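You operate a simulated robot arm through the tools that you are given. There is no shell and no other tool. Be economical: measure what you need, move in short steps, check, and stop when the job is done.

Carry out the task below with a simulated two-armed robot. There is one attempt and no reset: what you move stays moved.

JOB
Set 20 seconds and 6 bar on press one, push the tray in and start it with both hands.
Fine: hold both buttons until it has closed; one cycle, which cures the paste; pull the tray out when the platen is up; touch no other control.
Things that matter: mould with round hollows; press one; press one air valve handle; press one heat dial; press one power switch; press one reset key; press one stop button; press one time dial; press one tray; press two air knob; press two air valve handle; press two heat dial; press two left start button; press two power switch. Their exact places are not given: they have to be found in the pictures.

Only the result counts: the job must be done as asked and must still hold three seconds after the hand-in. Knocking over, shifting, dropping, spilling or breaking anything else fails it.

ROBOT AND FRAMES
Two 7-joint arms with fingered hands on one trunk, on a base that drives. Base frame: it is fixed to the floor where the robot stands at the start and does not move with it; the origin is under the middle of the robot, x ahead of it, y to its left, z up. Readings come in mm, degrees, newtons and seconds.
The left shoulder is at the start at [80, 198, 1431], the right one opposite. With the tool pointing down near the work surface each hand reaches from about 100 to 740 mm from the robot's upright axis, wherever it stands, measured 20 degrees to its own side. Places, roughly: mould with round hollows [2500, 250, 1000]; press one [2700, 400, 1000]; press one air valve handle [2400, 500, 1100]; press one heat dial [2700, 100, 1300]; press one power switch [2700, 100, 1100]; press one reset key [2700, 100, 1000]; press one stop button [2300, 500, 1000]; press one time dial [2700, 100, 1200]; press one tray [2400, 200, 900]; press two air knob [2800, -200, 1200]; press two air valve handle [2800, -200, 1100]; press two heat dial [3100, -600, 1300]; press two left start button [2700, -300, 800]; press two power switch [3100, -600, 1100]; press two reset key [3100, -600, 1000]; press two right start button [3000, -700, 800]. Payload 4 kg a hand.
The TCP of each hand is the grasp point between the finger pads, 26 mm short of the fingertips. In the tool frame z runs along the fingers and y along their closing line. Largest opening 132 mm; the body of the gripper starts 73 mm behind the TCP. The gripper is a hand of 4 fingers: y runs from the thumb to the fingers, the wrist lies at [0, 0, -239] in the tool frame, and closing takes about 1.5 s.
Orientation is that of the tool frame in the base frame, as a unit quaternion [w, x, y, z]. With the fingers straight down and closing along the base's y, the tool's x points along the base's -x, its y along +y and its z along -z.

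CONTROLS
- The arms move only by the tool nudge_tool. It takes "left_plan", "right_plan" or both (then of equal length, played together; a hand with none holds still); each is a list that holds one entry, the list of rows, each a list of 7 numbers: the shift along the tool's x, y, z in units of 25 mm (1.0 is 25 mm), then the turn, a rotation vector about the tool's x, y, z in units of 6 degrees (1.0 is 6 degrees), then the gripper command, from -1 (fully open) to 1 (shut), values between in proportion. In form: [[[tx, ty, tz, ax, ay, az, jaw], ...]]. A call has 1 to 8 rows; each row shifts and turns the commanded pose from where the row before left it, along the tool's axes as they then stand. A call with a number of a shift or a turn outside -1 to 1 is refused whole. Each row takes 0.2 s and may step no farther than 50 mm and 8.6 degrees from the row before; otherwise, or with a gripper value out of range, the whole call is refused. A pose out of reach is approached as far as the arm can. The call stops where the force on the tool passes 40 N (or 10 N more than at its start, if that is more) or the arm is blocked; 0.2 s more then pass. Each finger travels about 72 mm/s and halts on what it meets, pressing with about 24 N; the grip force reading is that of the motor and also rises with nothing between the fingers. The clock runs only during rows and for 0.2 s after the last one: add rows that do not move to give the fingers time. The reply holds the time, the measured pose of the TCP, the force on the tool along the base axes, the opening and the grip force, in the units named above and with some noise, with the torque about the TCP (base axes, N m) and any sound that the robot's microphone picked up.
- Cameras (640 x 400 px; columns grow to the right, rows downward): "scene" is now at [112, 18.7, 1600.8]; the picture's right is [0.22, -0.98, 0.00], its down [-0.62, -0.14, -0.77] and it looks along [0.75, 0.17, -0.64] (base axes); focal length 290 px, centre (320, 200). "left" rides on the left gripper at [-68, 2, -97] in its tool frame; the picture's right is [-0.03, -1.00, 0.00], its down [0.82, -0.02, -0.58] and it looks along [0.58, -0.01, 0.82] (tool axes); focal length 270 px, centre (320, 200). "right" rides on the right gripper at [68, 2, -97] in its tool frame; the picture's right is [-0.03, 1.00, 0.00], its down [-0.82, -0.02, -0.58] and it looks along [-0.58, -0.01, 0.82] (tool axes); focal length 270 px, centre (320, 200).
- snapshot(camera): a new picture of that camera. No time passes.
- slide_trunk(by): slides the trunk up (or, below 0, down) by that many mm; the arms and the scene camera ride with it, the base frame stays. It gives what a move gives, with no picture.
- drive_base(legs): drives the robot by 1 to 6 legs, each [ahead, left, turn to the left] in mm, mm and degrees, along the robot's own axes; the way and the turn of a leg run together, so that a leg with both is an arc; at most 1500 mm and 180 degrees a leg. The arms and the cameras ride along, it lands a little off, and it stops where it bumps. It gives what a move gives.
- set_grasp(shape, hand): the hand has 4 fingers and takes this shape, open, in about a second: jaw (thumb against the fingers, like two jaws); tri (thumb and two fingers); tip (a fingertip pinch); poke (one finger out to press); point (the index stretched); flat (the hand flat); cup (the hand cupped); fist (a fist). The gripper value then closes the fingers along that shape, each until it touches; the sizes above hold for jaw. It gives what a move gives, with no picture.
- head_to(pan, tilt): turns the head with the scene camera to pan (to the left, within 86 degrees either way) and tilt (down, from -29 to 69), counted from straight ahead of the robot. It gives what a move gives.
- point_at(camera, pixels): for up to 12 pixels [column, row] of the newest picture of that camera ("zoom" is the newest enlarged one), the place [x, y, z] in the base frame of the surface seen there, good to about 2 mm. No time passes.
- close_up(camera, box): a new picture of the part [left, top, right, bottom] of that camera's present view, enlarged. No time passes.
- sign_off(): hands the job in; it is judged then, once.

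Keep the steps short. Do not move on a guess: measure, check each grasp and each placing, and mend mistakes. In all there are 80 turns and 70 pictures (those below and enlarged ones count). Leave the grippers open and the arms clear of the work at the hand-in unless told otherwise, and finish with a single line.

The tools are called as name(argument=value, ...) on one line, values as JSON. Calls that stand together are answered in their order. nudge_tool: Moves the arms, as the interface text tells. Its arguments: {"type":"object","properties":{"left_plan":{"type":"array"},"right_plan":{"type":"array"}},"required":[]} The other tools are called the same way: slide_trunk (by) slides the trunk up or down; set_grasp (shape, hand) gives the hand a shape; drive_base (legs) drives the base; head_to (pan, tilt) turns the head that bears the scene camera; snapshot (camera) takes a picture; point_at (camera, pixels) gives the place of the surface under pixels of a picture; close_up (camera, box) takes an enlarged picture of a part of a camera's view; sign_off () hands the job in.

At the start:

```text
time_s: 0.0
left_tcp_pos: [351.2, 167.7, 1000.1]
left_tcp_rot: [0.0, 0.0, 1.0, -0.001]
left_wrist_force: [-0.7, -0.9, -0.3]
left_torque: [-0.02, -0.04, 0.01]
left_gripper_width: 131.9
left_finger_force: 0.0
left_shape: jaw
right_tcp_pos: [363.2, -135.8, 1000.6]
right_tcp_rot: [0.0, 0.0, 1.0, 0.0]
right_wrist_force: [0.0, -1.1, 0.3]
right_torque: [-0.05, 0.0, 0.0]
right_gripper_width: 131.8
right_finger_force: 0.1
right_shape: jaw
trunk travel left (down, up): [-741.0, 99.0]
robot x, y, heading: [-0.2, 4.3, -0.1]
head pan, tilt: [12.5, 39.4]
```

scene: 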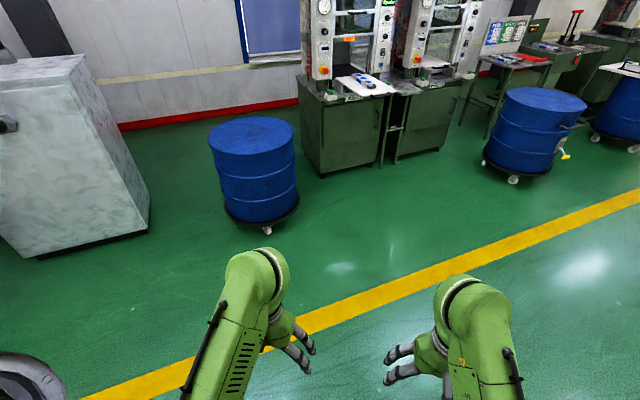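
right: 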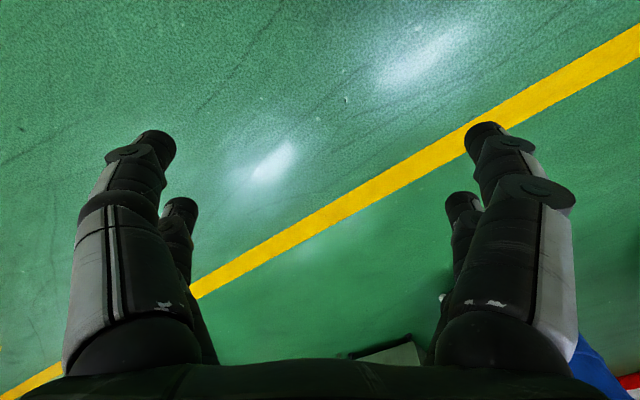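
left: 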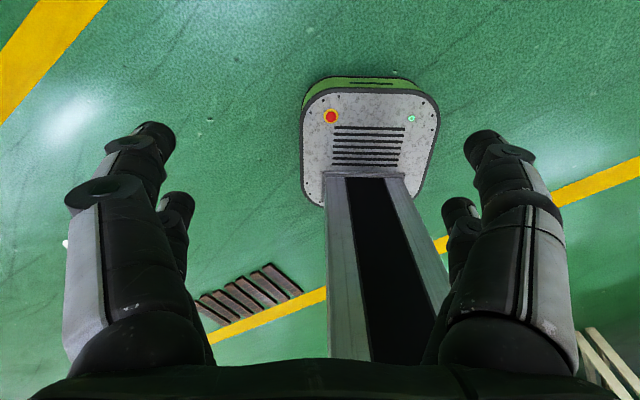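

The presses are at the top of the scene picture. I will raise the head to see them fully.

head_to(pan=0, tilt=10)

snapshot(camera="scene")

close_up(camera="scene", box=[200, 100, 440, 250])

```text
time_s: 0.9
left_tcp_pos: [349.0, 166.3, 999.8]
left_tcp_rot: [-0.001, 0.0, 1.0, 0.001]
left_wrist_force: [0.2, 0.5, -0.6]
left_torque: [0.01, -0.02, -0.01]
left_gripper_width: 131.7
left_finger_force: 0.0
left_shape: jaw
right_tcp_pos: [363.1, -136.3, 1000.4]
right_tcp_rot: [0.0, 0.001, 1.0, 0.0]
right_wrist_force: [-1.2, -0.2, -0.5]
right_torque: [0.02, 0.0, 0.01]
right_gripper_width: 131.8
right_finger_force: 0.1
right_shape: jaw
trunk travel left (down, up): [-741.0, 99.0]
robot x, y, heading: [-0.7, -1.0, -0.1]
head pan, tilt: [0.0, 10.0]
```

```text
66 pictures are left
```

scene: 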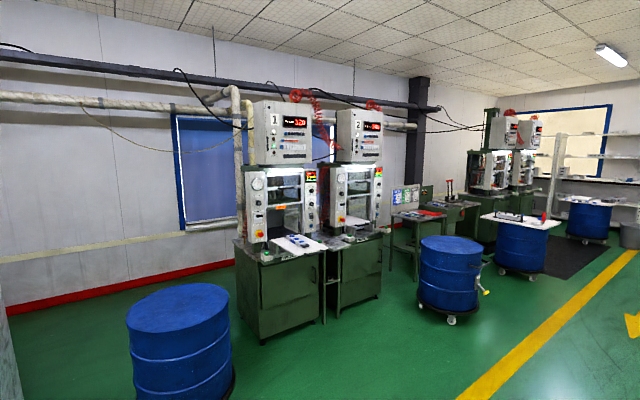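

```text
2.67 times, centred on (320, 175) of scene
```

zoom: 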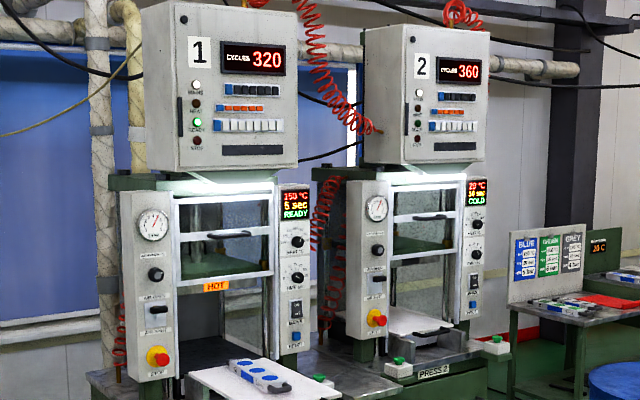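

I see press 1 (ready, 150 °C, 5 sec) with the tray out. I'll measure the press face and the drum in the way.

point_at(camera="zoom", pixels=[[130, 200], [165, 355], [155, 274], [298, 242], [298, 278], [295, 336], [190, 370], [290, 395], [320, 378], [155, 225], [222, 234], [285, 200]])

point_at(camera="scene", pixels=[[180, 300], [130, 320], [228, 320], [260, 330], [324, 300], [450, 250], [445, 305], [255, 240], [310, 240], [350, 235]])

```text
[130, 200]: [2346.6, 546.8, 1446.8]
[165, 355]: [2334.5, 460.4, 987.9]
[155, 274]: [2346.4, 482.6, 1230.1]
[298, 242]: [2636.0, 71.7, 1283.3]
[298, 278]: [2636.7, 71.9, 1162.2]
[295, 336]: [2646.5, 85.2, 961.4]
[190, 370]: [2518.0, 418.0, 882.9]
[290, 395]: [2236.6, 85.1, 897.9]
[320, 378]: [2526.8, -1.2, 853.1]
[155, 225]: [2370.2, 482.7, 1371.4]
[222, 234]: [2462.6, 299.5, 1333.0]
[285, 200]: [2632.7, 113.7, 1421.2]
```

```text
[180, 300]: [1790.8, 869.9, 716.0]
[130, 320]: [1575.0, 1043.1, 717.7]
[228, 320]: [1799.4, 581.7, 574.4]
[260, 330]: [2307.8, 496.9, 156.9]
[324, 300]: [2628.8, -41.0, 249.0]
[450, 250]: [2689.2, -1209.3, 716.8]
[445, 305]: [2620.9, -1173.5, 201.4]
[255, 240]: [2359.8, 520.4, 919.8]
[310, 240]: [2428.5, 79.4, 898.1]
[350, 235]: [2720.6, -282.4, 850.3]
```

The press front faces back toward me about 33° off axis. I drive to stand ~1.15 m in front of it, turned 33° left, and look.

drive_base(legs=[[1450, -230, 0], [0, 0, 33]])

head_to(pan=0, tilt=25)

snapshot(camera="scene")

close_up(camera="scene", box=[180, 50, 500, 250])

```text
time_s: 9.8
left_tcp_pos: [1647.1, 119.0, 1000.0]
left_tcp_rot: [0.0, -0.291, 0.957, 0.0]
left_wrist_force: [1.1, -0.1, -0.3]
left_torque: [-0.01, 0.02, 0.01]
left_gripper_width: 131.8
left_finger_force: 0.0
left_shape: jaw
right_tcp_pos: [1827.2, -125.2, 999.9]
right_tcp_rot: [0.0, -0.291, 0.957, -0.001]
right_wrist_force: [0.0, 0.5, -0.5]
right_torque: [0.02, -0.03, -0.03]
right_gripper_width: 132.0
right_finger_force: 0.2
right_shape: jaw
trunk travel left (down, up): [-741.0, 99.0]
robot x, y, heading: [1448.3, -210.5, 33.6]
head pan, tilt: [0.0, 10.0]
```

```text
time_s: 10.6
left_tcp_pos: [1647.8, 118.1, 999.9]
left_tcp_rot: [0.0, -0.291, 0.957, 0.001]
left_wrist_force: [-0.5, 0.0, -0.1]
left_torque: [-0.01, -0.01, 0.01]
left_gripper_width: 131.9
left_finger_force: 0.1
left_shape: jaw
right_tcp_pos: [1826.8, -125.4, 1000.0]
right_tcp_rot: [0.0, -0.291, 0.957, 0.0]
right_wrist_force: [-0.6, -0.1, 0.3]
right_torque: [0.0, 0.01, -0.03]
right_gripper_width: 131.9
right_finger_force: 0.0
right_shape: jaw
trunk travel left (down, up): [-741.0, 99.0]
robot x, y, heading: [1450.0, -215.9, 33.9]
head pan, tilt: [0.0, 25.0]
```

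```text
64 pictures are left
```

scene: 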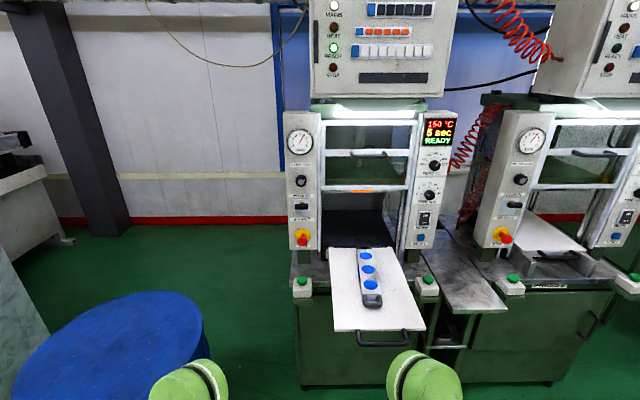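

```text
2.00 times, centred on (340, 150) of scene
```

zoom: 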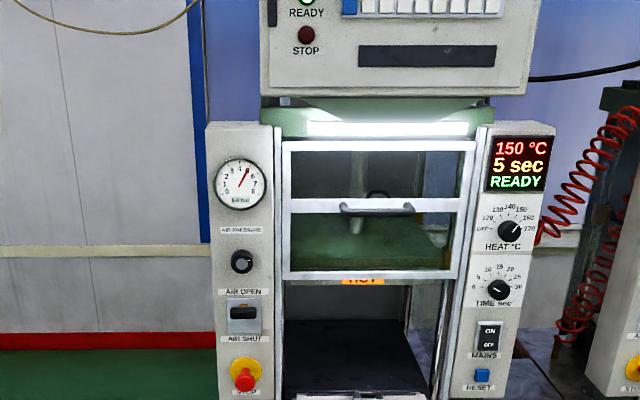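

Buttons at (302,285) and (428,282). I zoom in on both control columns.

close_up(camera="scene", box=[276, 116, 340, 256])

point_at(camera="scene", pixels=[[300, 180], [302, 206], [302, 236], [434, 165], [429, 195], [421, 238], [302, 283], [428, 279], [376, 342], [333, 330], [421, 330], [372, 298]])

close_up(camera="scene", box=[400, 105, 464, 255])

```text
2.86 times, centred on (308, 186) of scene
```

zoom: 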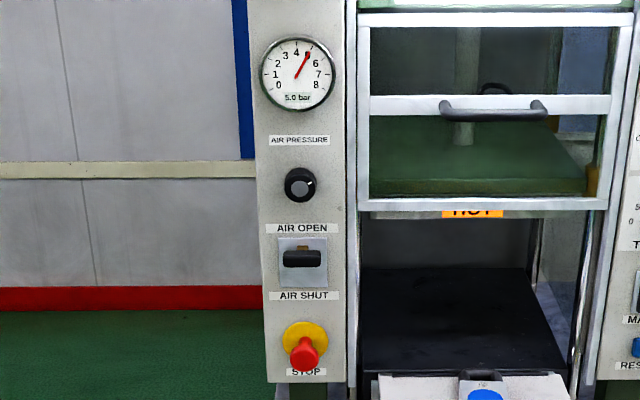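

```text
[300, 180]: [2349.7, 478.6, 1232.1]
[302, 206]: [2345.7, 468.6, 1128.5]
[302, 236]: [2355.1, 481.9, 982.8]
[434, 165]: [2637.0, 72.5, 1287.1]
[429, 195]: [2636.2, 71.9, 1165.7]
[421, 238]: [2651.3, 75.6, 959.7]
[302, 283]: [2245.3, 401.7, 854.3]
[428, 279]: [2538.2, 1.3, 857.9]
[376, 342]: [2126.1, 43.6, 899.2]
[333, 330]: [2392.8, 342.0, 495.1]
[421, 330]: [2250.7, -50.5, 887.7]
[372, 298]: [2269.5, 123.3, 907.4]
```

```text
2.67 times, centred on (432, 180) of scene
```

zoom: 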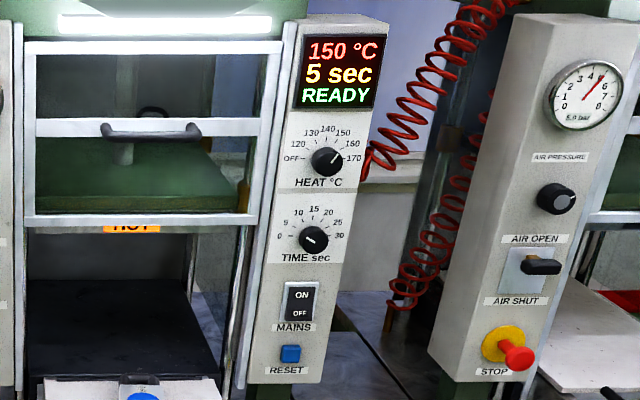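

The press reads 5 sec, 5.0 bar. The knobs' line gives the press heading ≈35.3°. Here in free space I first turn both hands so the fingers point forward (15 steps of 6°), raising them.

nudge_tool(left_plan=[[[-0.28, 0, -0.4, 0, -1, 0, -1], [-0.32, 0, -0.37, 0, -1, 0, -1], [-0.357, 0, -0.333, 0, -1, 0, -1], [-0.39, 0, -0.294, 0, -1, 0, -1], [-0.419, 0, -0.252, 0, -1, 0, -1], [-0.442, 0, -0.206, 0, -1, 0, -1], [-0.462, 0, -0.159, 0, -1, 0, -1], [-0.476, 0, -0.11, 0, -1, 0, -1]]], right_plan=[[[-0.28, 0, -0.4, 0, -1, 0, -1], [-0.32, 0, -0.37, 0, -1, 0, -1], [-0.357, 0, -0.333, 0, -1, 0, -1], [-0.39, 0, -0.294, 0, -1, 0, -1], [-0.419, 0, -0.252, 0, -1, 0, -1], [-0.442, 0, -0.206, 0, -1, 0, -1], [-0.462, 0, -0.159, 0, -1, 0, -1], [-0.476, 0, -0.11, 0, -1, 0, -1]]])

nudge_tool(left_plan=[[[-0.485, 0, -0.06, 0, -1, 0, -1], [-0.488, 0, 0, 0, -1, 0, -1], [-0.486, 0, 0.042, 0, -1, 0, -1], [-0.48, 0, 0.093, 0, -1, 0, -1], [-0.467, 0, 0.143, 0, -1, 0, -1], [-0.449, 0, 0.19, 0, -1, 0, -1], [-0.427, 0, 0.237, 0, -1, 0, -1]]], right_plan=[[[-0.485, 0, -0.06, 0, -1, 0, -1], [-0.488, 0, 0, 0, -1, 0, -1], [-0.486, 0, 0.042, 0, -1, 0, -1], [-0.48, 0, 0.093, 0, -1, 0, -1], [-0.467, 0, 0.143, 0, -1, 0, -1], [-0.449, 0, 0.19, 0, -1, 0, -1], [-0.427, 0, 0.237, 0, -1, 0, -1]]])

set_grasp(shape="tip", hand="right")

snapshot(camera="right")

snapshot(camera="left")

snapshot(camera="scene")

```text
time_s: 12.4
left_tcp_pos: [1691.6, 149.3, 1081.2]
left_tcp_rot: [0.391, -0.266, 0.873, 0.119]
left_wrist_force: [-0.3, 0.1, 0.0]
left_torque: [0.0, -0.04, -0.01]
left_gripper_width: 131.7
left_finger_force: 0.1
left_shape: jaw
right_tcp_pos: [1873.7, -95.0, 1081.2]
right_tcp_rot: [0.389, -0.267, 0.874, 0.119]
right_wrist_force: [0.0, -0.3, 0.8]
right_torque: [0.02, 0.0, -0.01]
right_gripper_width: 131.8
right_finger_force: 0.0
right_shape: jaw
trunk travel left (down, up): [-741.0, 99.0]
robot x, y, heading: [1453.4, -216.6, 33.7]
head pan, tilt: [0.0, 25.0]
```

```text
time_s: 14.0
left_tcp_pos: [1734.1, 175.5, 1149.3]
left_tcp_rot: [0.676, -0.207, 0.676, 0.207]
left_wrist_force: [-0.4, -0.2, -1.0]
left_torque: [0.03, 0.01, -0.04]
left_gripper_width: 132.1
left_finger_force: 0.1
left_shape: jaw
right_tcp_pos: [1913.9, -66.4, 1151.5]
right_tcp_rot: [0.677, -0.206, 0.676, 0.206]
right_wrist_force: [0.1, -0.6, -0.5]
right_torque: [0.01, -0.01, -0.03]
right_gripper_width: 131.9
right_finger_force: 0.0
right_shape: jaw
trunk travel left (down, up): [-741.0, 99.0]
robot x, y, heading: [1455.0, -213.8, 33.7]
head pan, tilt: [0.0, 25.0]
```

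```text
time_s: 14.9
left_tcp_pos: [1734.3, 176.6, 1150.3]
left_tcp_rot: [0.677, -0.205, 0.676, 0.205]
left_wrist_force: [0.3, 0.2, 0.5]
left_torque: [0.01, 0.02, -0.02]
left_gripper_width: 132.0
left_finger_force: 0.1
left_shape: jaw
right_tcp_pos: [1914.6, -66.0, 1151.0]
right_tcp_rot: [0.676, -0.206, 0.677, 0.206]
right_wrist_force: [0.2, 0.2, 0.0]
right_torque: [-0.01, 0.0, 0.0]
right_gripper_width: 132.0
right_finger_force: 0.1
right_shape: tip
trunk travel left (down, up): [-741.0, 99.0]
robot x, y, heading: [1446.5, -214.0, 33.9]
head pan, tilt: [0.0, 25.0]
```

```text
60 pictures are left
```

right: 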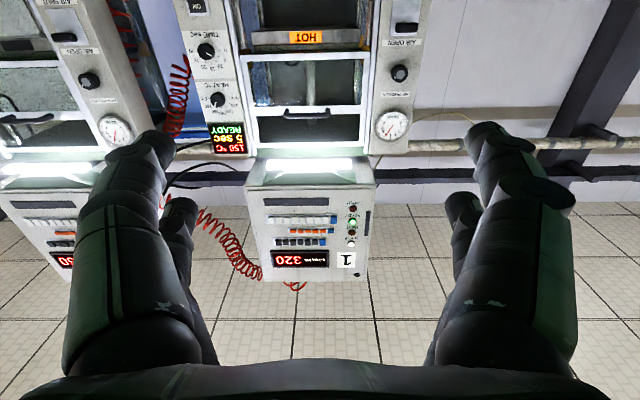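

```text
59 pictures are left
```

left: 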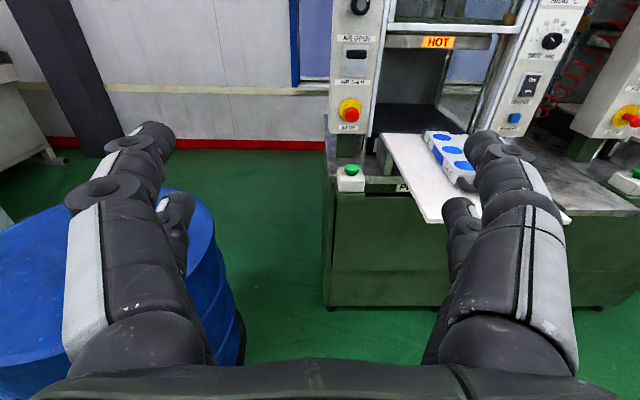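

```text
58 pictures are left
```

scene: 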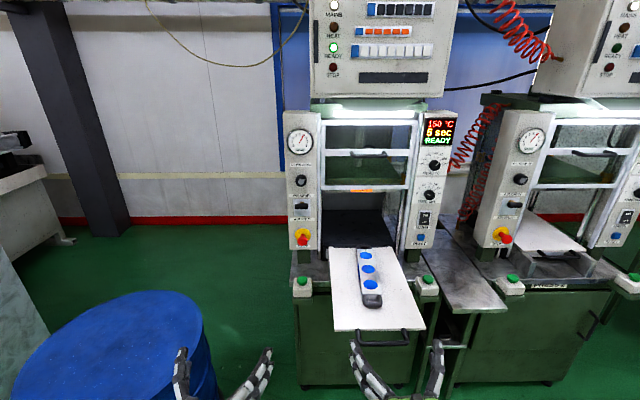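

Both hands face forward now. I drive closer (~750 mm from the panel), hands well above the tray.

drive_base(legs=[[390, -193, 1.6]])

head_to(pan=0, tilt=35)

snapshot(camera="scene")

```text
time_s: 17.5
left_tcp_pos: [2148.3, 240.3, 1151.1]
left_tcp_rot: [0.675, -0.212, 0.674, 0.212]
left_wrist_force: [-0.2, 0.0, 0.0]
left_torque: [0.05, 0.06, 0.0]
left_gripper_width: 132.0
left_finger_force: 0.1
left_shape: jaw
right_tcp_pos: [2331.8, 2.5, 1151.1]
right_tcp_rot: [0.676, -0.213, 0.673, 0.212]
right_wrist_force: [0.5, -0.1, -0.5]
right_torque: [0.05, 0.0, 0.01]
right_gripper_width: 131.9
right_finger_force: 0.1
right_shape: tip
trunk travel left (down, up): [-741.0, 99.0]
robot x, y, heading: [1872.1, -155.7, 34.9]
head pan, tilt: [0.0, 25.0]
```

```text
time_s: 18.2
left_tcp_pos: [2150.4, 242.5, 1149.7]
left_tcp_rot: [0.675, -0.212, 0.674, 0.212]
left_wrist_force: [-0.7, -0.1, 0.6]
left_torque: [-0.02, -0.01, 0.03]
left_gripper_width: 131.7
left_finger_force: 0.1
left_shape: jaw
right_tcp_pos: [2335.2, 2.6, 1151.0]
right_tcp_rot: [0.675, -0.212, 0.675, 0.212]
right_wrist_force: [-0.3, -0.3, 0.7]
right_torque: [0.04, 0.0, -0.05]
right_gripper_width: 131.9
right_finger_force: 0.0
right_shape: tip
trunk travel left (down, up): [-741.0, 99.0]
robot x, y, heading: [1872.2, -154.3, 35.0]
head pan, tilt: [0.0, 35.0]
```

```text
57 pictures are left
```

scene: 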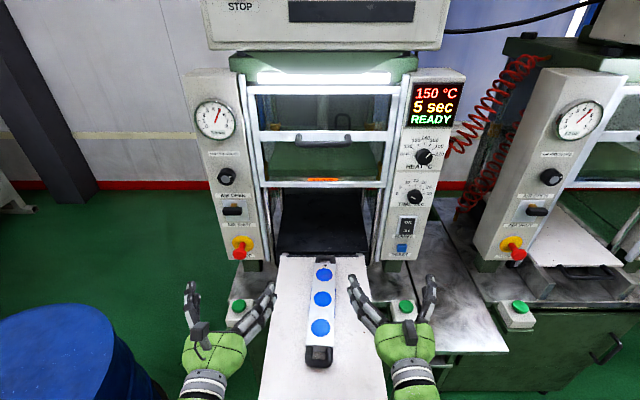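

Clear view: air knob (227,176), time dial (414,196). I zoom on each and measure panel planes and knobs.

close_up(camera="scene", box=[380, 130, 460, 260])

point_at(camera="scene", pixels=[[414, 197], [402, 196], [428, 194], [411, 213], [425, 156], [227, 176], [213, 176], [240, 176], [230, 158], [239, 306], [405, 306], [270, 390]])

close_up(camera="scene", box=[190, 90, 270, 270])

```text
3.08 times, centred on (420, 195) of scene
```

zoom: 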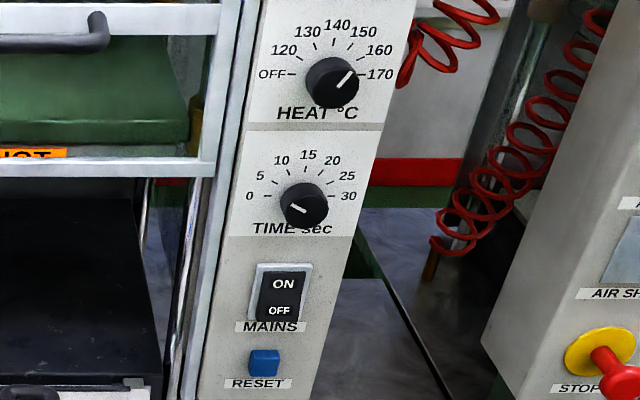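

```text
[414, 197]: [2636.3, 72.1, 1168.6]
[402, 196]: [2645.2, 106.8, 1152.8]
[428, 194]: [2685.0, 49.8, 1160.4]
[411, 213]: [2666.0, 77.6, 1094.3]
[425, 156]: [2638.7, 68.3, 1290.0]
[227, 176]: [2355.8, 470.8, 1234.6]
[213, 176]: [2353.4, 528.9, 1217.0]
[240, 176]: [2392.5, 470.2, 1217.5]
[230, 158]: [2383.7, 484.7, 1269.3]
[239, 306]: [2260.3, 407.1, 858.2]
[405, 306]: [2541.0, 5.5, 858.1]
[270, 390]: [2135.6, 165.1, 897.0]
```

```text
2.22 times, centred on (230, 180) of scene
```

zoom: 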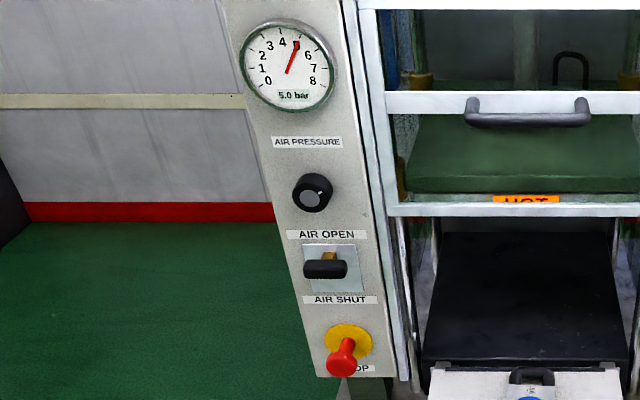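

point_at(camera="zoom", pixels=[[310, 199], [302, 199], [318, 199], [310, 190], [310, 207], [325, 185], [326, 268]])

point_at(camera="scene", pixels=[[412.9, 198.2], [400.2, 193.7], [426.8, 193.7], [416.1, 185.3], [409, 198.2], [417, 198.2], [412.9, 194], [412.9, 202], [400.5, 306], [405, 303], [405, 309], [239, 303]])

```text
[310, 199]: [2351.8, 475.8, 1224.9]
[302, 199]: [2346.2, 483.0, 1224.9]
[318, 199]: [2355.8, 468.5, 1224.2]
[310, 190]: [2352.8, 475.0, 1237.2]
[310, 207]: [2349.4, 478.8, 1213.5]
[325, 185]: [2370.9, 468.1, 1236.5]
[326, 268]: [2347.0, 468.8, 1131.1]
```

```text
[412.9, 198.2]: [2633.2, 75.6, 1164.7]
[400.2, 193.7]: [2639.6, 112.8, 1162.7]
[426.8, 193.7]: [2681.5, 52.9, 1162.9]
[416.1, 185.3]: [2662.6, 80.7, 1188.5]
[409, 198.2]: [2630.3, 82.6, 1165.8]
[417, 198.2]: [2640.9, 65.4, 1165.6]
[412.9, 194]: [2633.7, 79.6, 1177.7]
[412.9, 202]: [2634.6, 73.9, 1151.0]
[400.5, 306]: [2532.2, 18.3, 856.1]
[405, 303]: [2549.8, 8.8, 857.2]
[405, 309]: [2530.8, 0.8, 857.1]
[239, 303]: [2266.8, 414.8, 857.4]
```

Geometry: panel plane u≈2229 mm along 35°, time knob centre v≈-1459, z≈1163; air knob v≈-960, z≈1225. I move the right hand in front of the time dial, half closed, and look.

nudge_tool(right_plan=[[[-0.06, -0.606, 1, 0, 0, 0, 0], [-0.06, -0.606, 1, 0, 0, 0, 0], [-0.06, -0.606, 1, 0, 0, 0, 0], [-0.06, -0.606, 1, 0, 0, 0, 0], [-0.06, -0.606, 1, 0, 0, 0, 0], [-0.06, -0.606, 1, 0, 0, 0, 0], [-0.06, -0.606, 1, 0, 0, 0, 0], [-0.06, -0.606, 1, 0, 0, 0, 0]]])

snapshot(camera="scene")

snapshot(camera="right")

```text
time_s: 20.0
left_tcp_pos: [2150.1, 242.6, 1149.7]
left_tcp_rot: [0.674, -0.213, 0.675, 0.213]
left_wrist_force: [0.1, 0.2, 0.2]
left_torque: [-0.02, -0.01, -0.02]
left_gripper_width: 132.3
left_finger_force: 0.0
left_shape: jaw
right_tcp_pos: [2527.8, 67.6, 1197.9]
right_tcp_rot: [0.674, -0.21, 0.676, 0.209]
right_wrist_force: [0.0, -0.2, -0.9]
right_torque: [-0.01, -0.02, 0.03]
right_gripper_width: 66.5
right_finger_force: 0.2
right_shape: tip
right hand out of reach, approached as far as the arm can: row 5, 6, 7, 8
trunk travel left (down, up): [-741.0, 99.0]
robot x, y, heading: [1866.8, -156.5, 35.0]
head pan, tilt: [0.0, 35.0]
```

```text
54 pictures are left
```

scene: 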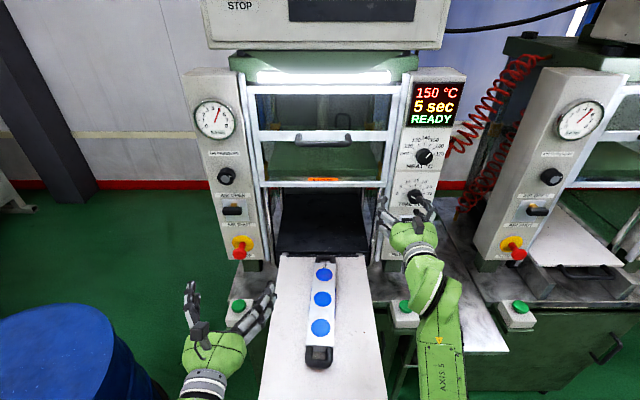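

```text
53 pictures are left
```

right: 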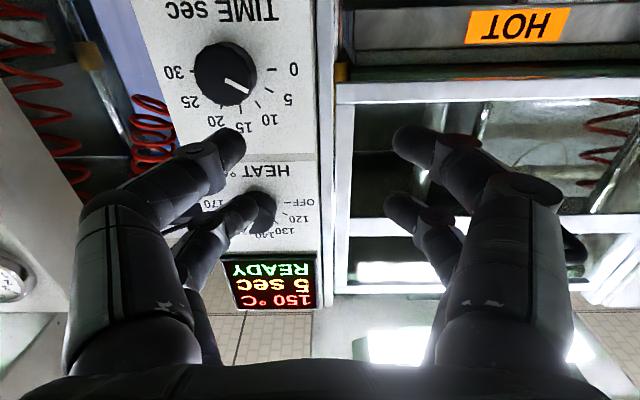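

The right arm hit its reach limit in this posture (u≈2109, z≈1198). Lowering the trunk should straighten the arm. First I move the left hand out left and up, clear of the tray, then slide down 180.

nudge_tool(left_plan=[[[-0.8, 0.6, 0, 0, 0, 0, 0], [-0.8, 0.6, 0, 0, 0, 0, 0], [-0.8, 0.6, 0, 0, 0, 0, 0], [-0.8, 0.6, 0, 0, 0, 0, 0], [-0.8, 0.3, 0, 0, 0, 0, 0]]])

slide_trunk(by=-180)

```text
time_s: 21.2
left_tcp_pos: [2134.6, 265.6, 1199.9]
left_tcp_rot: [0.673, -0.214, 0.675, 0.215]
left_wrist_force: [0.5, 0.0, 0.8]
left_torque: [0.0, 0.0, 0.02]
left_gripper_width: 66.6
left_finger_force: 0.1
left_shape: jaw
left hand out of reach, approached as far as the arm can: row 2, 3, 4
right_tcp_pos: [2526.4, 67.6, 1199.4]
right_tcp_rot: [0.675, -0.209, 0.677, 0.208]
right_wrist_force: [-0.1, -0.5, 0.1]
right_torque: [0.05, 0.01, 0.0]
right_gripper_width: 66.3
right_finger_force: 0.1
right_shape: tip
trunk travel left (down, up): [-741.0, 99.0]
robot x, y, heading: [1872.0, -154.6, 35.2]
head pan, tilt: [0.0, 35.0]
```

```text
time_s: 23.2
left_tcp_pos: [2134.4, 265.3, 1020.1]
left_tcp_rot: [0.674, -0.214, 0.673, 0.214]
left_wrist_force: [0.4, -1.1, 0.0]
left_torque: [-0.02, -0.02, -0.03]
left_gripper_width: 66.3
left_finger_force: 0.1
left_shape: jaw
right_tcp_pos: [2526.0, 66.2, 1019.3]
right_tcp_rot: [0.675, -0.21, 0.676, 0.209]
right_wrist_force: [0.2, -0.6, 1.0]
right_torque: [0.0, -0.03, 0.0]
right_gripper_width: 66.5
right_finger_force: 0.1
right_shape: tip
trunk travel left (down, up): [-561.0, 279.0]
robot x, y, heading: [1875.6, -155.6, 34.8]
head pan, tilt: [0.0, 35.0]
```

Trunk lowered. Now raise the right hand to the dial height and lateral place at the same u.

nudge_tool(right_plan=[[[-0.72, -0.31, 0, 0, 0, 0, 0], [-0.72, -0.31, 0, 0, 0, 0, 0], [-0.72, -0.31, 0, 0, 0, 0, 0], [-0.72, -0.31, 0, 0, 0, 0, 0], [-0.72, -0.31, 0, 0, 0, 0, 0], [-0.72, -0.31, 0, 0, 0, 0, 0], [-0.72, -0.31, 0, 0, 0, 0, 0], [-0.72, -0.31, 0, 0, 0, 0, 0]]])

```text
time_s: 25.0
left_tcp_pos: [2134.3, 264.2, 1018.8]
left_tcp_rot: [0.674, -0.214, 0.674, 0.214]
left_wrist_force: [0.4, -0.6, -0.8]
left_torque: [0.02, 0.0, 0.04]
left_gripper_width: 66.5
left_finger_force: 0.0
left_shape: jaw
right_tcp_pos: [2558.9, 14.3, 1168.9]
right_tcp_rot: [0.675, -0.209, 0.676, 0.209]
right_wrist_force: [-0.1, -0.4, -0.2]
right_torque: [-0.01, 0.0, 0.02]
right_gripper_width: 66.7
right_finger_force: 0.1
right_shape: tip
right hand out of reach, approached as far as the arm can: row 3
trunk travel left (down, up): [-561.0, 279.0]
robot x, y, heading: [1871.6, -154.3, 35.1]
head pan, tilt: [0.0, 35.0]
```

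Right hand is now aligned (v≈-1457, z≈1169). Advance 55 mm with a 6 mm drop, then look.

nudge_tool(right_plan=[[[0.12, -0.04, 0.75, 0, 0, 0, 0], [0.12, -0.04, 0.75, 0, 0, 0, 0], [0, 0, 0.7, 0, 0, 0, 0]]])

snapshot(camera="right")

close_up(camera="scene", box=[340, 40, 500, 200])

```text
time_s: 25.8
left_tcp_pos: [2134.2, 265.8, 1019.4]
left_tcp_rot: [0.673, -0.214, 0.675, 0.214]
left_wrist_force: [-0.7, 0.7, -0.3]
left_torque: [0.05, -0.01, 0.01]
left_gripper_width: 66.8
left_finger_force: 0.1
left_shape: jaw
right_tcp_pos: [2589.9, 39.0, 1183.5]
right_tcp_rot: [0.675, -0.208, 0.677, 0.207]
right_wrist_force: [-0.3, 0.3, -0.1]
right_torque: [0.01, 0.01, 0.04]
right_gripper_width: 66.5
right_finger_force: 0.1
right_shape: tip
right hand out of reach, approached as far as the arm can: row 1, 2, 3
trunk travel left (down, up): [-561.0, 279.0]
robot x, y, heading: [1870.6, -156.3, 34.9]
head pan, tilt: [0.0, 35.0]
```

```text
52 pictures are left
```

right: 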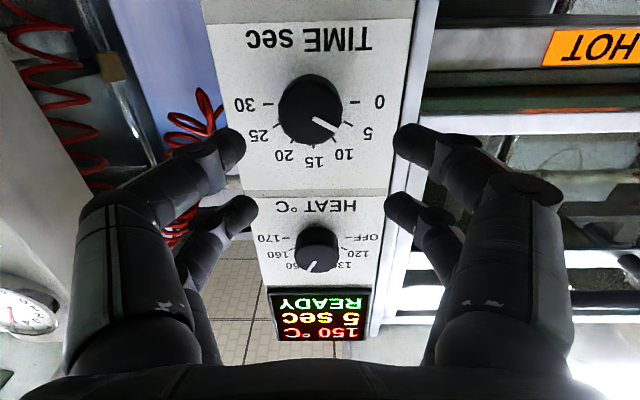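

```text
2.50 times, centred on (420, 120) of scene
```

zoom: 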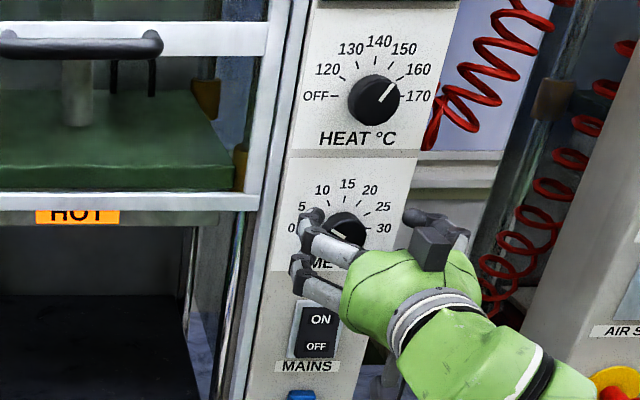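

The arm is stopping short again (u≈2143). I look down at the arm posture and the tray/body clearance to choose the remedy.

head_to(pan=-10, tilt=66)

snapshot(camera="scene")

```text
time_s: 26.8
left_tcp_pos: [2133.9, 264.5, 1019.0]
left_tcp_rot: [0.674, -0.214, 0.674, 0.214]
left_wrist_force: [0.7, 0.1, -0.2]
left_torque: [0.01, -0.03, 0.0]
left_gripper_width: 66.5
left_finger_force: 0.0
left_shape: jaw
right_tcp_pos: [2589.4, 41.4, 1183.0]
right_tcp_rot: [0.675, -0.208, 0.677, 0.208]
right_wrist_force: [-0.4, 0.8, 0.5]
right_torque: [-0.03, -0.01, -0.02]
right_gripper_width: 66.6
right_finger_force: 0.0
right_shape: tip
trunk travel left (down, up): [-561.0, 279.0]
robot x, y, heading: [1870.3, -156.8, 34.6]
head pan, tilt: [-10.0, 66.0]
```

```text
50 pictures are left
```

scene: 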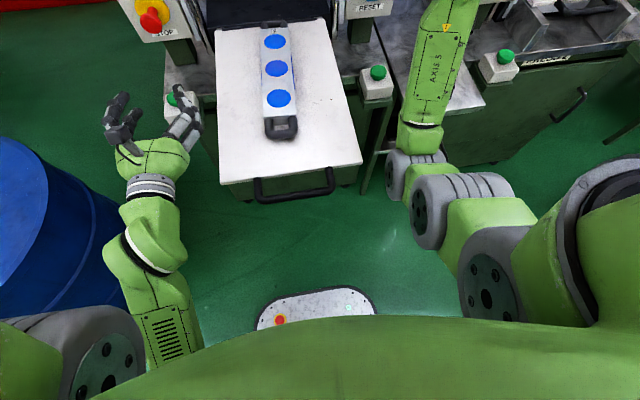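

point_at(camera="scene", pixels=[[320, 292], [295, 198], [320, 330], [420, 325], [300, 355], [220, 180], [360, 160], [280, 115], [281, 130], [377, 72], [173, 98], [250, 190]])

```text
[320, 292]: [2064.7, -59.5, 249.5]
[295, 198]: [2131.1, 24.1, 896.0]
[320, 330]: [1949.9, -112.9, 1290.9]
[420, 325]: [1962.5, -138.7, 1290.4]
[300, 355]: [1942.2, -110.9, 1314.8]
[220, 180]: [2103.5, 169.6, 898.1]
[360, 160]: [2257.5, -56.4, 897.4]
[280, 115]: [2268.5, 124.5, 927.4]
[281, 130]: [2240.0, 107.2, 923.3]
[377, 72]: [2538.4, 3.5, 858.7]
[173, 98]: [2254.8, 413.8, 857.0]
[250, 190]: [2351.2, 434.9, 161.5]
```

There is ~300 mm from axis to handle and the chest front is only ~90 ahead, so I can come 110 mm closer. I retract the right hand first, then drive.

nudge_tool(right_plan=[[[0, 0, -1, 0, 0, 0, 0], [0, 0, -1, 0, 0, 0, 0], [0, 0, -1, 0, 0, 0, 0], [0, 0, -1, 0, 0, 0, 0], [0, 0, -1, 0, 0, 0, 0], [0, 0, -1, 0, 0, 0, 0]]])

drive_base(legs=[[115, 0, 0]])

```text
time_s: 28.1
left_tcp_pos: [2132.9, 264.7, 1019.6]
left_tcp_rot: [0.674, -0.214, 0.674, 0.214]
left_wrist_force: [-0.5, -0.8, 0.3]
left_torque: [-0.01, 0.0, -0.02]
left_gripper_width: 66.5
left_finger_force: 0.0
left_shape: jaw
right_tcp_pos: [2461.2, -45.8, 1183.0]
right_tcp_rot: [0.675, -0.209, 0.676, 0.209]
right_wrist_force: [-0.3, 0.2, -0.6]
right_torque: [-0.01, 0.01, 0.0]
right_gripper_width: 66.6
right_finger_force: 0.0
right_shape: tip
trunk travel left (down, up): [-561.0, 279.0]
robot x, y, heading: [1874.1, -152.8, 34.9]
head pan, tilt: [-10.0, 66.0]
```

```text
time_s: 29.4
left_tcp_pos: [2228.9, 331.9, 1020.7]
left_tcp_rot: [0.674, -0.215, 0.674, 0.215]
left_wrist_force: [0.4, -0.3, 0.1]
left_torque: [0.04, -0.02, -0.01]
left_gripper_width: 66.8
left_finger_force: 0.0
left_shape: jaw
right_tcp_pos: [2557.3, 21.9, 1183.7]
right_tcp_rot: [0.675, -0.21, 0.676, 0.209]
right_wrist_force: [0.2, 0.1, 0.4]
right_torque: [0.01, -0.02, 0.0]
right_gripper_width: 66.5
right_finger_force: 0.0
right_shape: tip
trunk travel left (down, up): [-561.0, 279.0]
robot x, y, heading: [1967.2, -90.4, 35.2]
head pan, tilt: [-10.0, 66.0]
```

nudge_tool(right_plan=[[[0.41, -0.19, 0.7, 0, 0, 0, 0], [0.41, -0.19, 0.7, 0, 0, 0, 0], [0, 0, 0.8, 0, 0, 0, 0]]])

snapshot(camera="right")

```text
time_s: 30.2
left_tcp_pos: [2230.2, 332.8, 1018.2]
left_tcp_rot: [0.673, -0.214, 0.675, 0.213]
left_wrist_force: [-0.2, 1.2, -0.6]
left_torque: [-0.04, 0.0, 0.0]
left_gripper_width: 66.8
left_finger_force: 0.1
left_shape: jaw
right_tcp_pos: [2611.4, 46.1, 1161.8]
right_tcp_rot: [0.674, -0.209, 0.677, 0.209]
right_wrist_force: [0.4, 1.5, -0.7]
right_torque: [-0.03, 0.02, 0.01]
right_gripper_width: 66.2
right_finger_force: 0.0
right_shape: tip
trunk travel left (down, up): [-561.0, 279.0]
robot x, y, heading: [1965.6, -92.4, 34.9]
head pan, tilt: [-10.0, 66.0]
```

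```text
49 pictures are left
```

right: 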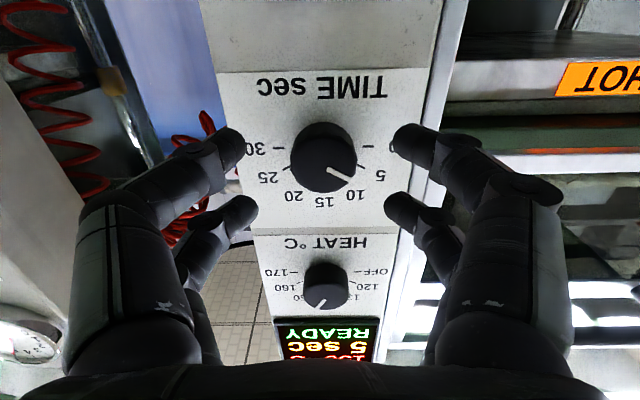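

On axis with the knob. Advance 31 mm and close on it (gripper 1), watching the force.

nudge_tool(right_plan=[[[0, 0.05, 0.65, 0, 0, 0, 0], [0, 0, 0.6, 0, 0, 0, 0], [0, 0, 0, 0, 0, 0, 1], [0, 0, 0, 0, 0, 0, 1], [0, 0, 0, 0, 0, 0, 1], [0, 0, 0, 0, 0, 0, 1]]])

snapshot(camera="right")

```text
time_s: 31.6
left_tcp_pos: [2229.6, 332.3, 1019.4]
left_tcp_rot: [0.673, -0.214, 0.675, 0.213]
left_wrist_force: [-0.8, 0.4, -0.1]
left_torque: [0.0, -0.01, 0.03]
left_gripper_width: 66.6
left_finger_force: 0.1
left_shape: jaw
right_tcp_pos: [2633.0, 64.3, 1161.8]
right_tcp_rot: [0.675, -0.209, 0.676, 0.209]
right_wrist_force: [1.5, 3.3, 2.6]
right_torque: [0.08, -0.12, 0.12]
right_gripper_width: 9.9
right_finger_force: 24.6
right_shape: tip
trunk travel left (down, up): [-561.0, 279.0]
robot x, y, heading: [1971.2, -84.1, 35.3]
head pan, tilt: [-10.0, 66.0]
```

```text
48 pictures are left
```

right: 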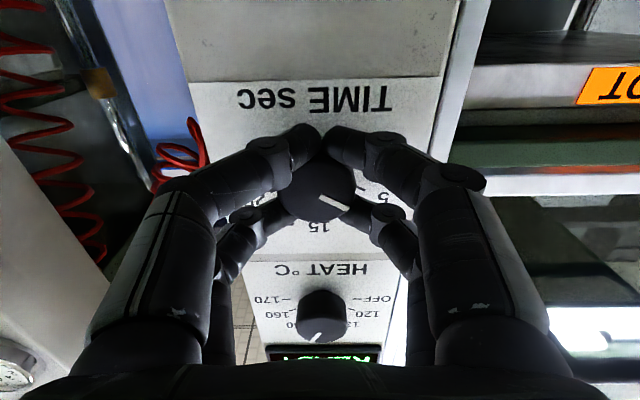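

Knob is held by four fingers. Rotate clockwise (+z) 30° and read the display.

nudge_tool(right_plan=[[[0, 0, 0, 0, 0, 1, 1], [0, 0, 0, 0, 0, 1, 1], [0, 0, 0, 0, 0, 1, 1], [0, 0, 0, 0, 0, 1, 1], [0, 0, 0, 0, 0, 1, 1]]])

head_to(pan=-12, tilt=22)

close_up(camera="scene", box=[280, 80, 480, 280])

```text
time_s: 32.8
left_tcp_pos: [2226.7, 332.3, 1019.4]
left_tcp_rot: [0.674, -0.216, 0.674, 0.215]
left_wrist_force: [-0.2, 1.1, -0.8]
left_torque: [-0.03, 0.02, -0.01]
left_gripper_width: 66.7
left_finger_force: 0.1
left_shape: jaw
right_tcp_pos: [2632.7, 66.4, 1163.7]
right_tcp_rot: [0.598, -0.027, 0.707, 0.376]
right_wrist_force: [-0.2, 6.8, 7.3]
right_torque: [0.06, -0.18, 0.26]
right_gripper_width: 9.3
right_finger_force: 24.5
right_shape: tip
trunk travel left (down, up): [-561.0, 279.0]
robot x, y, heading: [1965.1, -87.3, 34.9]
head pan, tilt: [-10.0, 66.0]
```

```text
time_s: 33.9
left_tcp_pos: [2226.8, 332.7, 1019.3]
left_tcp_rot: [0.673, -0.215, 0.674, 0.216]
left_wrist_force: [-0.2, -0.1, -0.2]
left_torque: [-0.03, -0.02, -0.01]
left_gripper_width: 66.4
left_finger_force: 0.0
left_shape: jaw
right_tcp_pos: [2632.6, 65.8, 1162.3]
right_tcp_rot: [0.599, -0.028, 0.707, 0.375]
right_wrist_force: [-0.8, 7.8, 8.4]
right_torque: [0.1, -0.22, 0.26]
right_gripper_width: 9.4
right_finger_force: 24.1
right_shape: tip
trunk travel left (down, up): [-561.0, 279.0]
robot x, y, heading: [1966.4, -86.6, 35.3]
head pan, tilt: [-12.0, 22.0]
```

```text
2.00 times, centred on (380, 180) of scene
```

zoom: 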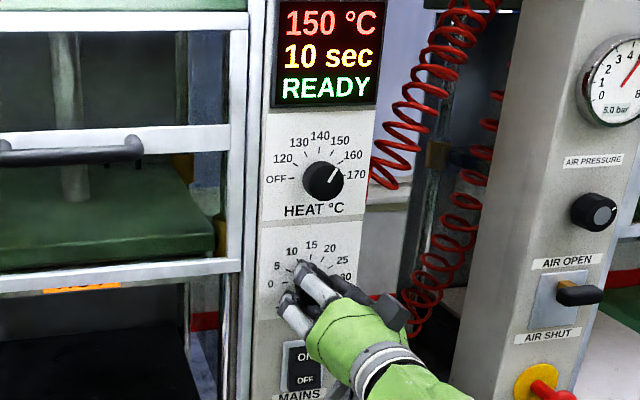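

30° gave +5 s (10 sec). Continue 48°, then read.

nudge_tool(right_plan=[[[0, 0, 0, 0, 0, 1, 1], [0, 0, 0, 0, 0, 1, 1], [0, 0, 0, 0, 0, 1, 1], [0, 0, 0, 0, 0, 1, 1], [0, 0, 0, 0, 0, 1, 1], [0, 0, 0, 0, 0, 1, 1], [0, 0, 0, 0, 0, 1, 1], [0, 0, 0, 0, 0, 1, 1]]])

close_up(camera="scene", box=[280, 80, 480, 280])

```text
time_s: 35.7
left_tcp_pos: [2227.1, 333.6, 1018.9]
left_tcp_rot: [0.674, -0.215, 0.674, 0.215]
left_wrist_force: [0.2, -0.1, 0.5]
left_torque: [0.0, -0.01, 0.0]
left_gripper_width: 66.5
left_finger_force: 0.1
left_shape: jaw
right_tcp_pos: [2632.3, 65.1, 1164.3]
right_tcp_rot: [0.394, 0.263, 0.656, 0.587]
right_wrist_force: [4.5, 8.8, 19.3]
right_torque: [0.23, -0.53, 0.3]
right_gripper_width: 8.1
right_finger_force: 23.5
right_shape: tip
trunk travel left (down, up): [-561.0, 279.0]
robot x, y, heading: [1964.5, -90.2, 35.1]
head pan, tilt: [-12.0, 22.0]
```

```text
2.00 times, centred on (380, 180) of scene
```

zoom: 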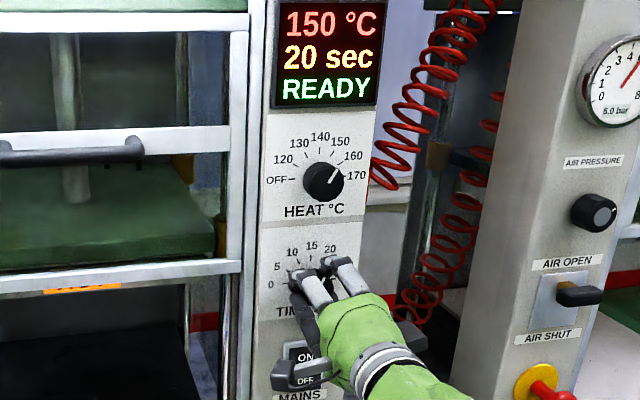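

Display shows 20 sec. I open just slightly and back off straight, then check pointer.

nudge_tool(right_plan=[[[0, 0, 0, 0, 0, 0, 0.6], [0, 0, 0, 0, 0, 0, 0.5], [0, 0, 0, 0, 0, 0, 0.4], [0, 0, -0.4, 0, 0, 0, 0.4], [0, 0, -0.8, 0, 0, 0, 0.4], [0, 0, -1, 0, 0, 0, 0.4], [0, 0, -1, 0, 0, 0, 0.4], [0, 0, -1, 0, 0, 0, 0.4]]])

close_up(camera="scene", box=[280, 80, 480, 280])

snapshot(camera="right")

```text
time_s: 37.5
left_tcp_pos: [2228.4, 330.8, 1019.3]
left_tcp_rot: [0.673, -0.215, 0.674, 0.216]
left_wrist_force: [-0.6, -0.1, -1.0]
left_torque: [0.03, 0.02, -0.02]
left_gripper_width: 66.4
left_finger_force: 0.0
left_shape: jaw
right_tcp_pos: [2546.8, 4.0, 1162.9]
right_tcp_rot: [0.393, 0.263, 0.658, 0.587]
right_wrist_force: [-0.1, 0.0, -0.4]
right_torque: [0.0, -0.01, -0.01]
right_gripper_width: 39.3
right_finger_force: 0.0
right_shape: tip
trunk travel left (down, up): [-561.0, 279.0]
robot x, y, heading: [1966.9, -86.1, 35.3]
head pan, tilt: [-12.0, 22.0]
```

```text
2.00 times, centred on (380, 180) of scene
```

zoom: 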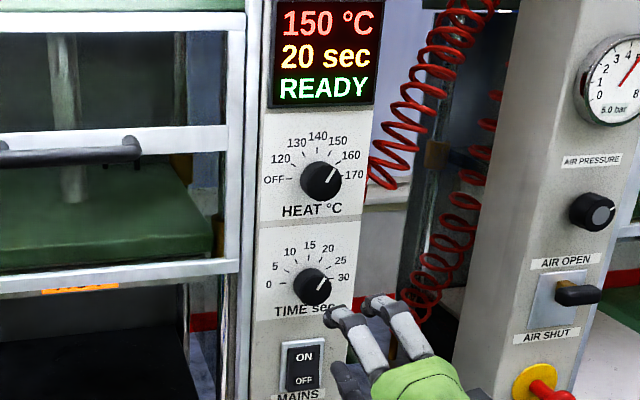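

```text
44 pictures are left
```

right: 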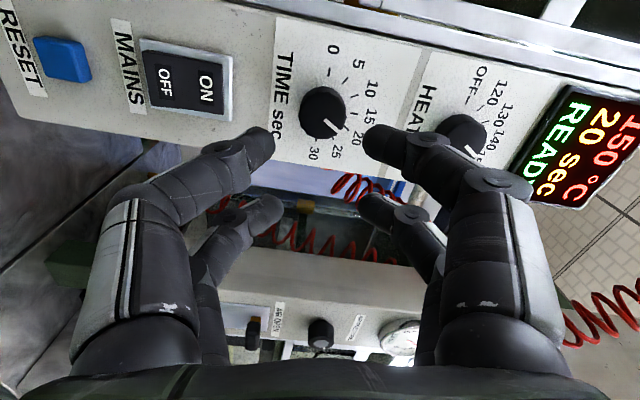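

close_up(camera="scene", box=[405, 180, 465, 240])

close_up(camera="right", box=[260, 20, 400, 180])

```text
6.67 times, centred on (435, 210) of scene
```

zoom: 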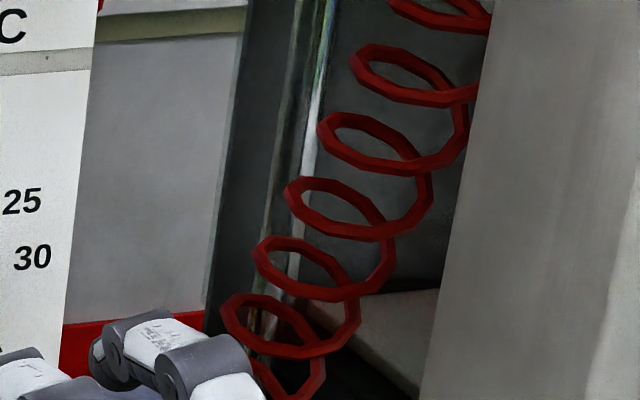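

```text
2.50 times, centred on (330, 100) of right
```

zoom: 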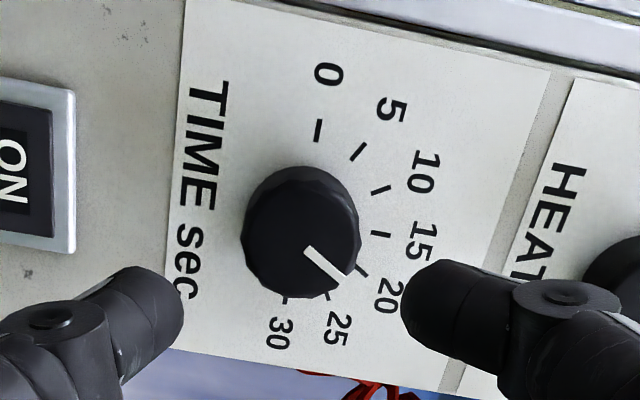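

The pointer lies a little short of the 20 tick (≈18.5–19), display seems rounded. I re-grip in the same pose and turn 9° more to centre it.

nudge_tool(right_plan=[[[0, 0, 1, 0, 0, 0, 0.4], [0, 0, 1, 0, 0, 0, 0.4], [0, 0, 1, 0, 0, 0, 0.4], [0, 0, 0.8, 0, 0, 0, 0.4], [0, 0, 0.4, 0, 0, 0, 0.4], [0, 0, 0, 0, 0, 0, 1], [0, 0, 0, 0, 0, 0, 1], [0, 0, 0, 0, 0, 0, 1]]])

nudge_tool(right_plan=[[[0, 0, 0, 0, 0, 0.75, 1], [0, 0, 0, 0, 0, 0.75, 1], [0, 0, 0, 0, 0, 0, 1]]])

nudge_tool(right_plan=[[[0, 0, 0, 0, 0, 0, 0.6], [0, 0, 0, 0, 0, 0, 0.5], [0, 0, 0, 0, 0, 0, 0.4], [0, 0, -0.4, 0, 0, 0, 0.4], [0, 0, -0.8, 0, 0, 0, 0.4], [0, 0, -1, 0, 0, 0, 0.4], [0, 0, -1, 0, 0, 0, 0.4], [0, 0, -1, 0, 0, 0, 0.4]]])

close_up(camera="right", box=[200, 0, 640, 275])

```text
time_s: 39.3
left_tcp_pos: [2229.1, 332.1, 1020.1]
left_tcp_rot: [0.673, -0.214, 0.674, 0.214]
left_wrist_force: [-0.4, 0.2, 0.3]
left_torque: [0.0, 0.0, 0.01]
left_gripper_width: 66.5
left_finger_force: 0.0
left_shape: jaw
right_tcp_pos: [2633.7, 66.1, 1160.9]
right_tcp_rot: [0.393, 0.264, 0.657, 0.586]
right_wrist_force: [3.7, 2.5, 3.6]
right_torque: [0.04, -0.07, 0.0]
right_gripper_width: 8.5
right_finger_force: 24.1
right_shape: tip
trunk travel left (down, up): [-561.0, 279.0]
robot x, y, heading: [1968.5, -90.6, 34.9]
head pan, tilt: [-12.0, 22.0]
```

```text
time_s: 40.1
left_tcp_pos: [2230.0, 332.4, 1018.7]
left_tcp_rot: [0.673, -0.215, 0.674, 0.215]
left_wrist_force: [-0.3, -0.1, -0.2]
left_torque: [0.01, -0.02, 0.0]
left_gripper_width: 66.4
left_finger_force: 0.1
left_shape: jaw
right_tcp_pos: [2632.6, 65.0, 1160.4]
right_tcp_rot: [0.346, 0.314, 0.634, 0.616]
right_wrist_force: [8.7, 5.0, 8.9]
right_torque: [0.11, -0.18, -0.05]
right_gripper_width: 8.2
right_finger_force: 24.1
right_shape: tip
trunk travel left (down, up): [-561.0, 279.0]
robot x, y, heading: [1965.3, -89.1, 34.9]
head pan, tilt: [-12.0, 22.0]
```

```text
time_s: 41.9
left_tcp_pos: [2228.1, 331.7, 1020.2]
left_tcp_rot: [0.674, -0.214, 0.674, 0.213]
left_wrist_force: [1.0, 0.4, -0.6]
left_torque: [0.02, -0.03, 0.02]
left_gripper_width: 66.6
left_finger_force: 0.0
left_shape: jaw
right_tcp_pos: [2545.9, 6.7, 1162.7]
right_tcp_rot: [0.346, 0.313, 0.634, 0.617]
right_wrist_force: [-1.5, 0.3, 0.1]
right_torque: [-0.01, -0.04, 0.03]
right_gripper_width: 39.3
right_finger_force: 0.2
right_shape: tip
trunk travel left (down, up): [-561.0, 279.0]
robot x, y, heading: [1967.1, -88.4, 35.1]
head pan, tilt: [-12.0, 22.0]
```

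```text
1.45 times, centred on (420, 138) of right
```

zoom: 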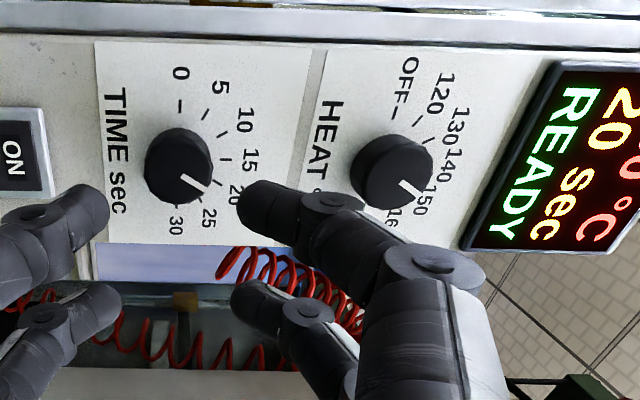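

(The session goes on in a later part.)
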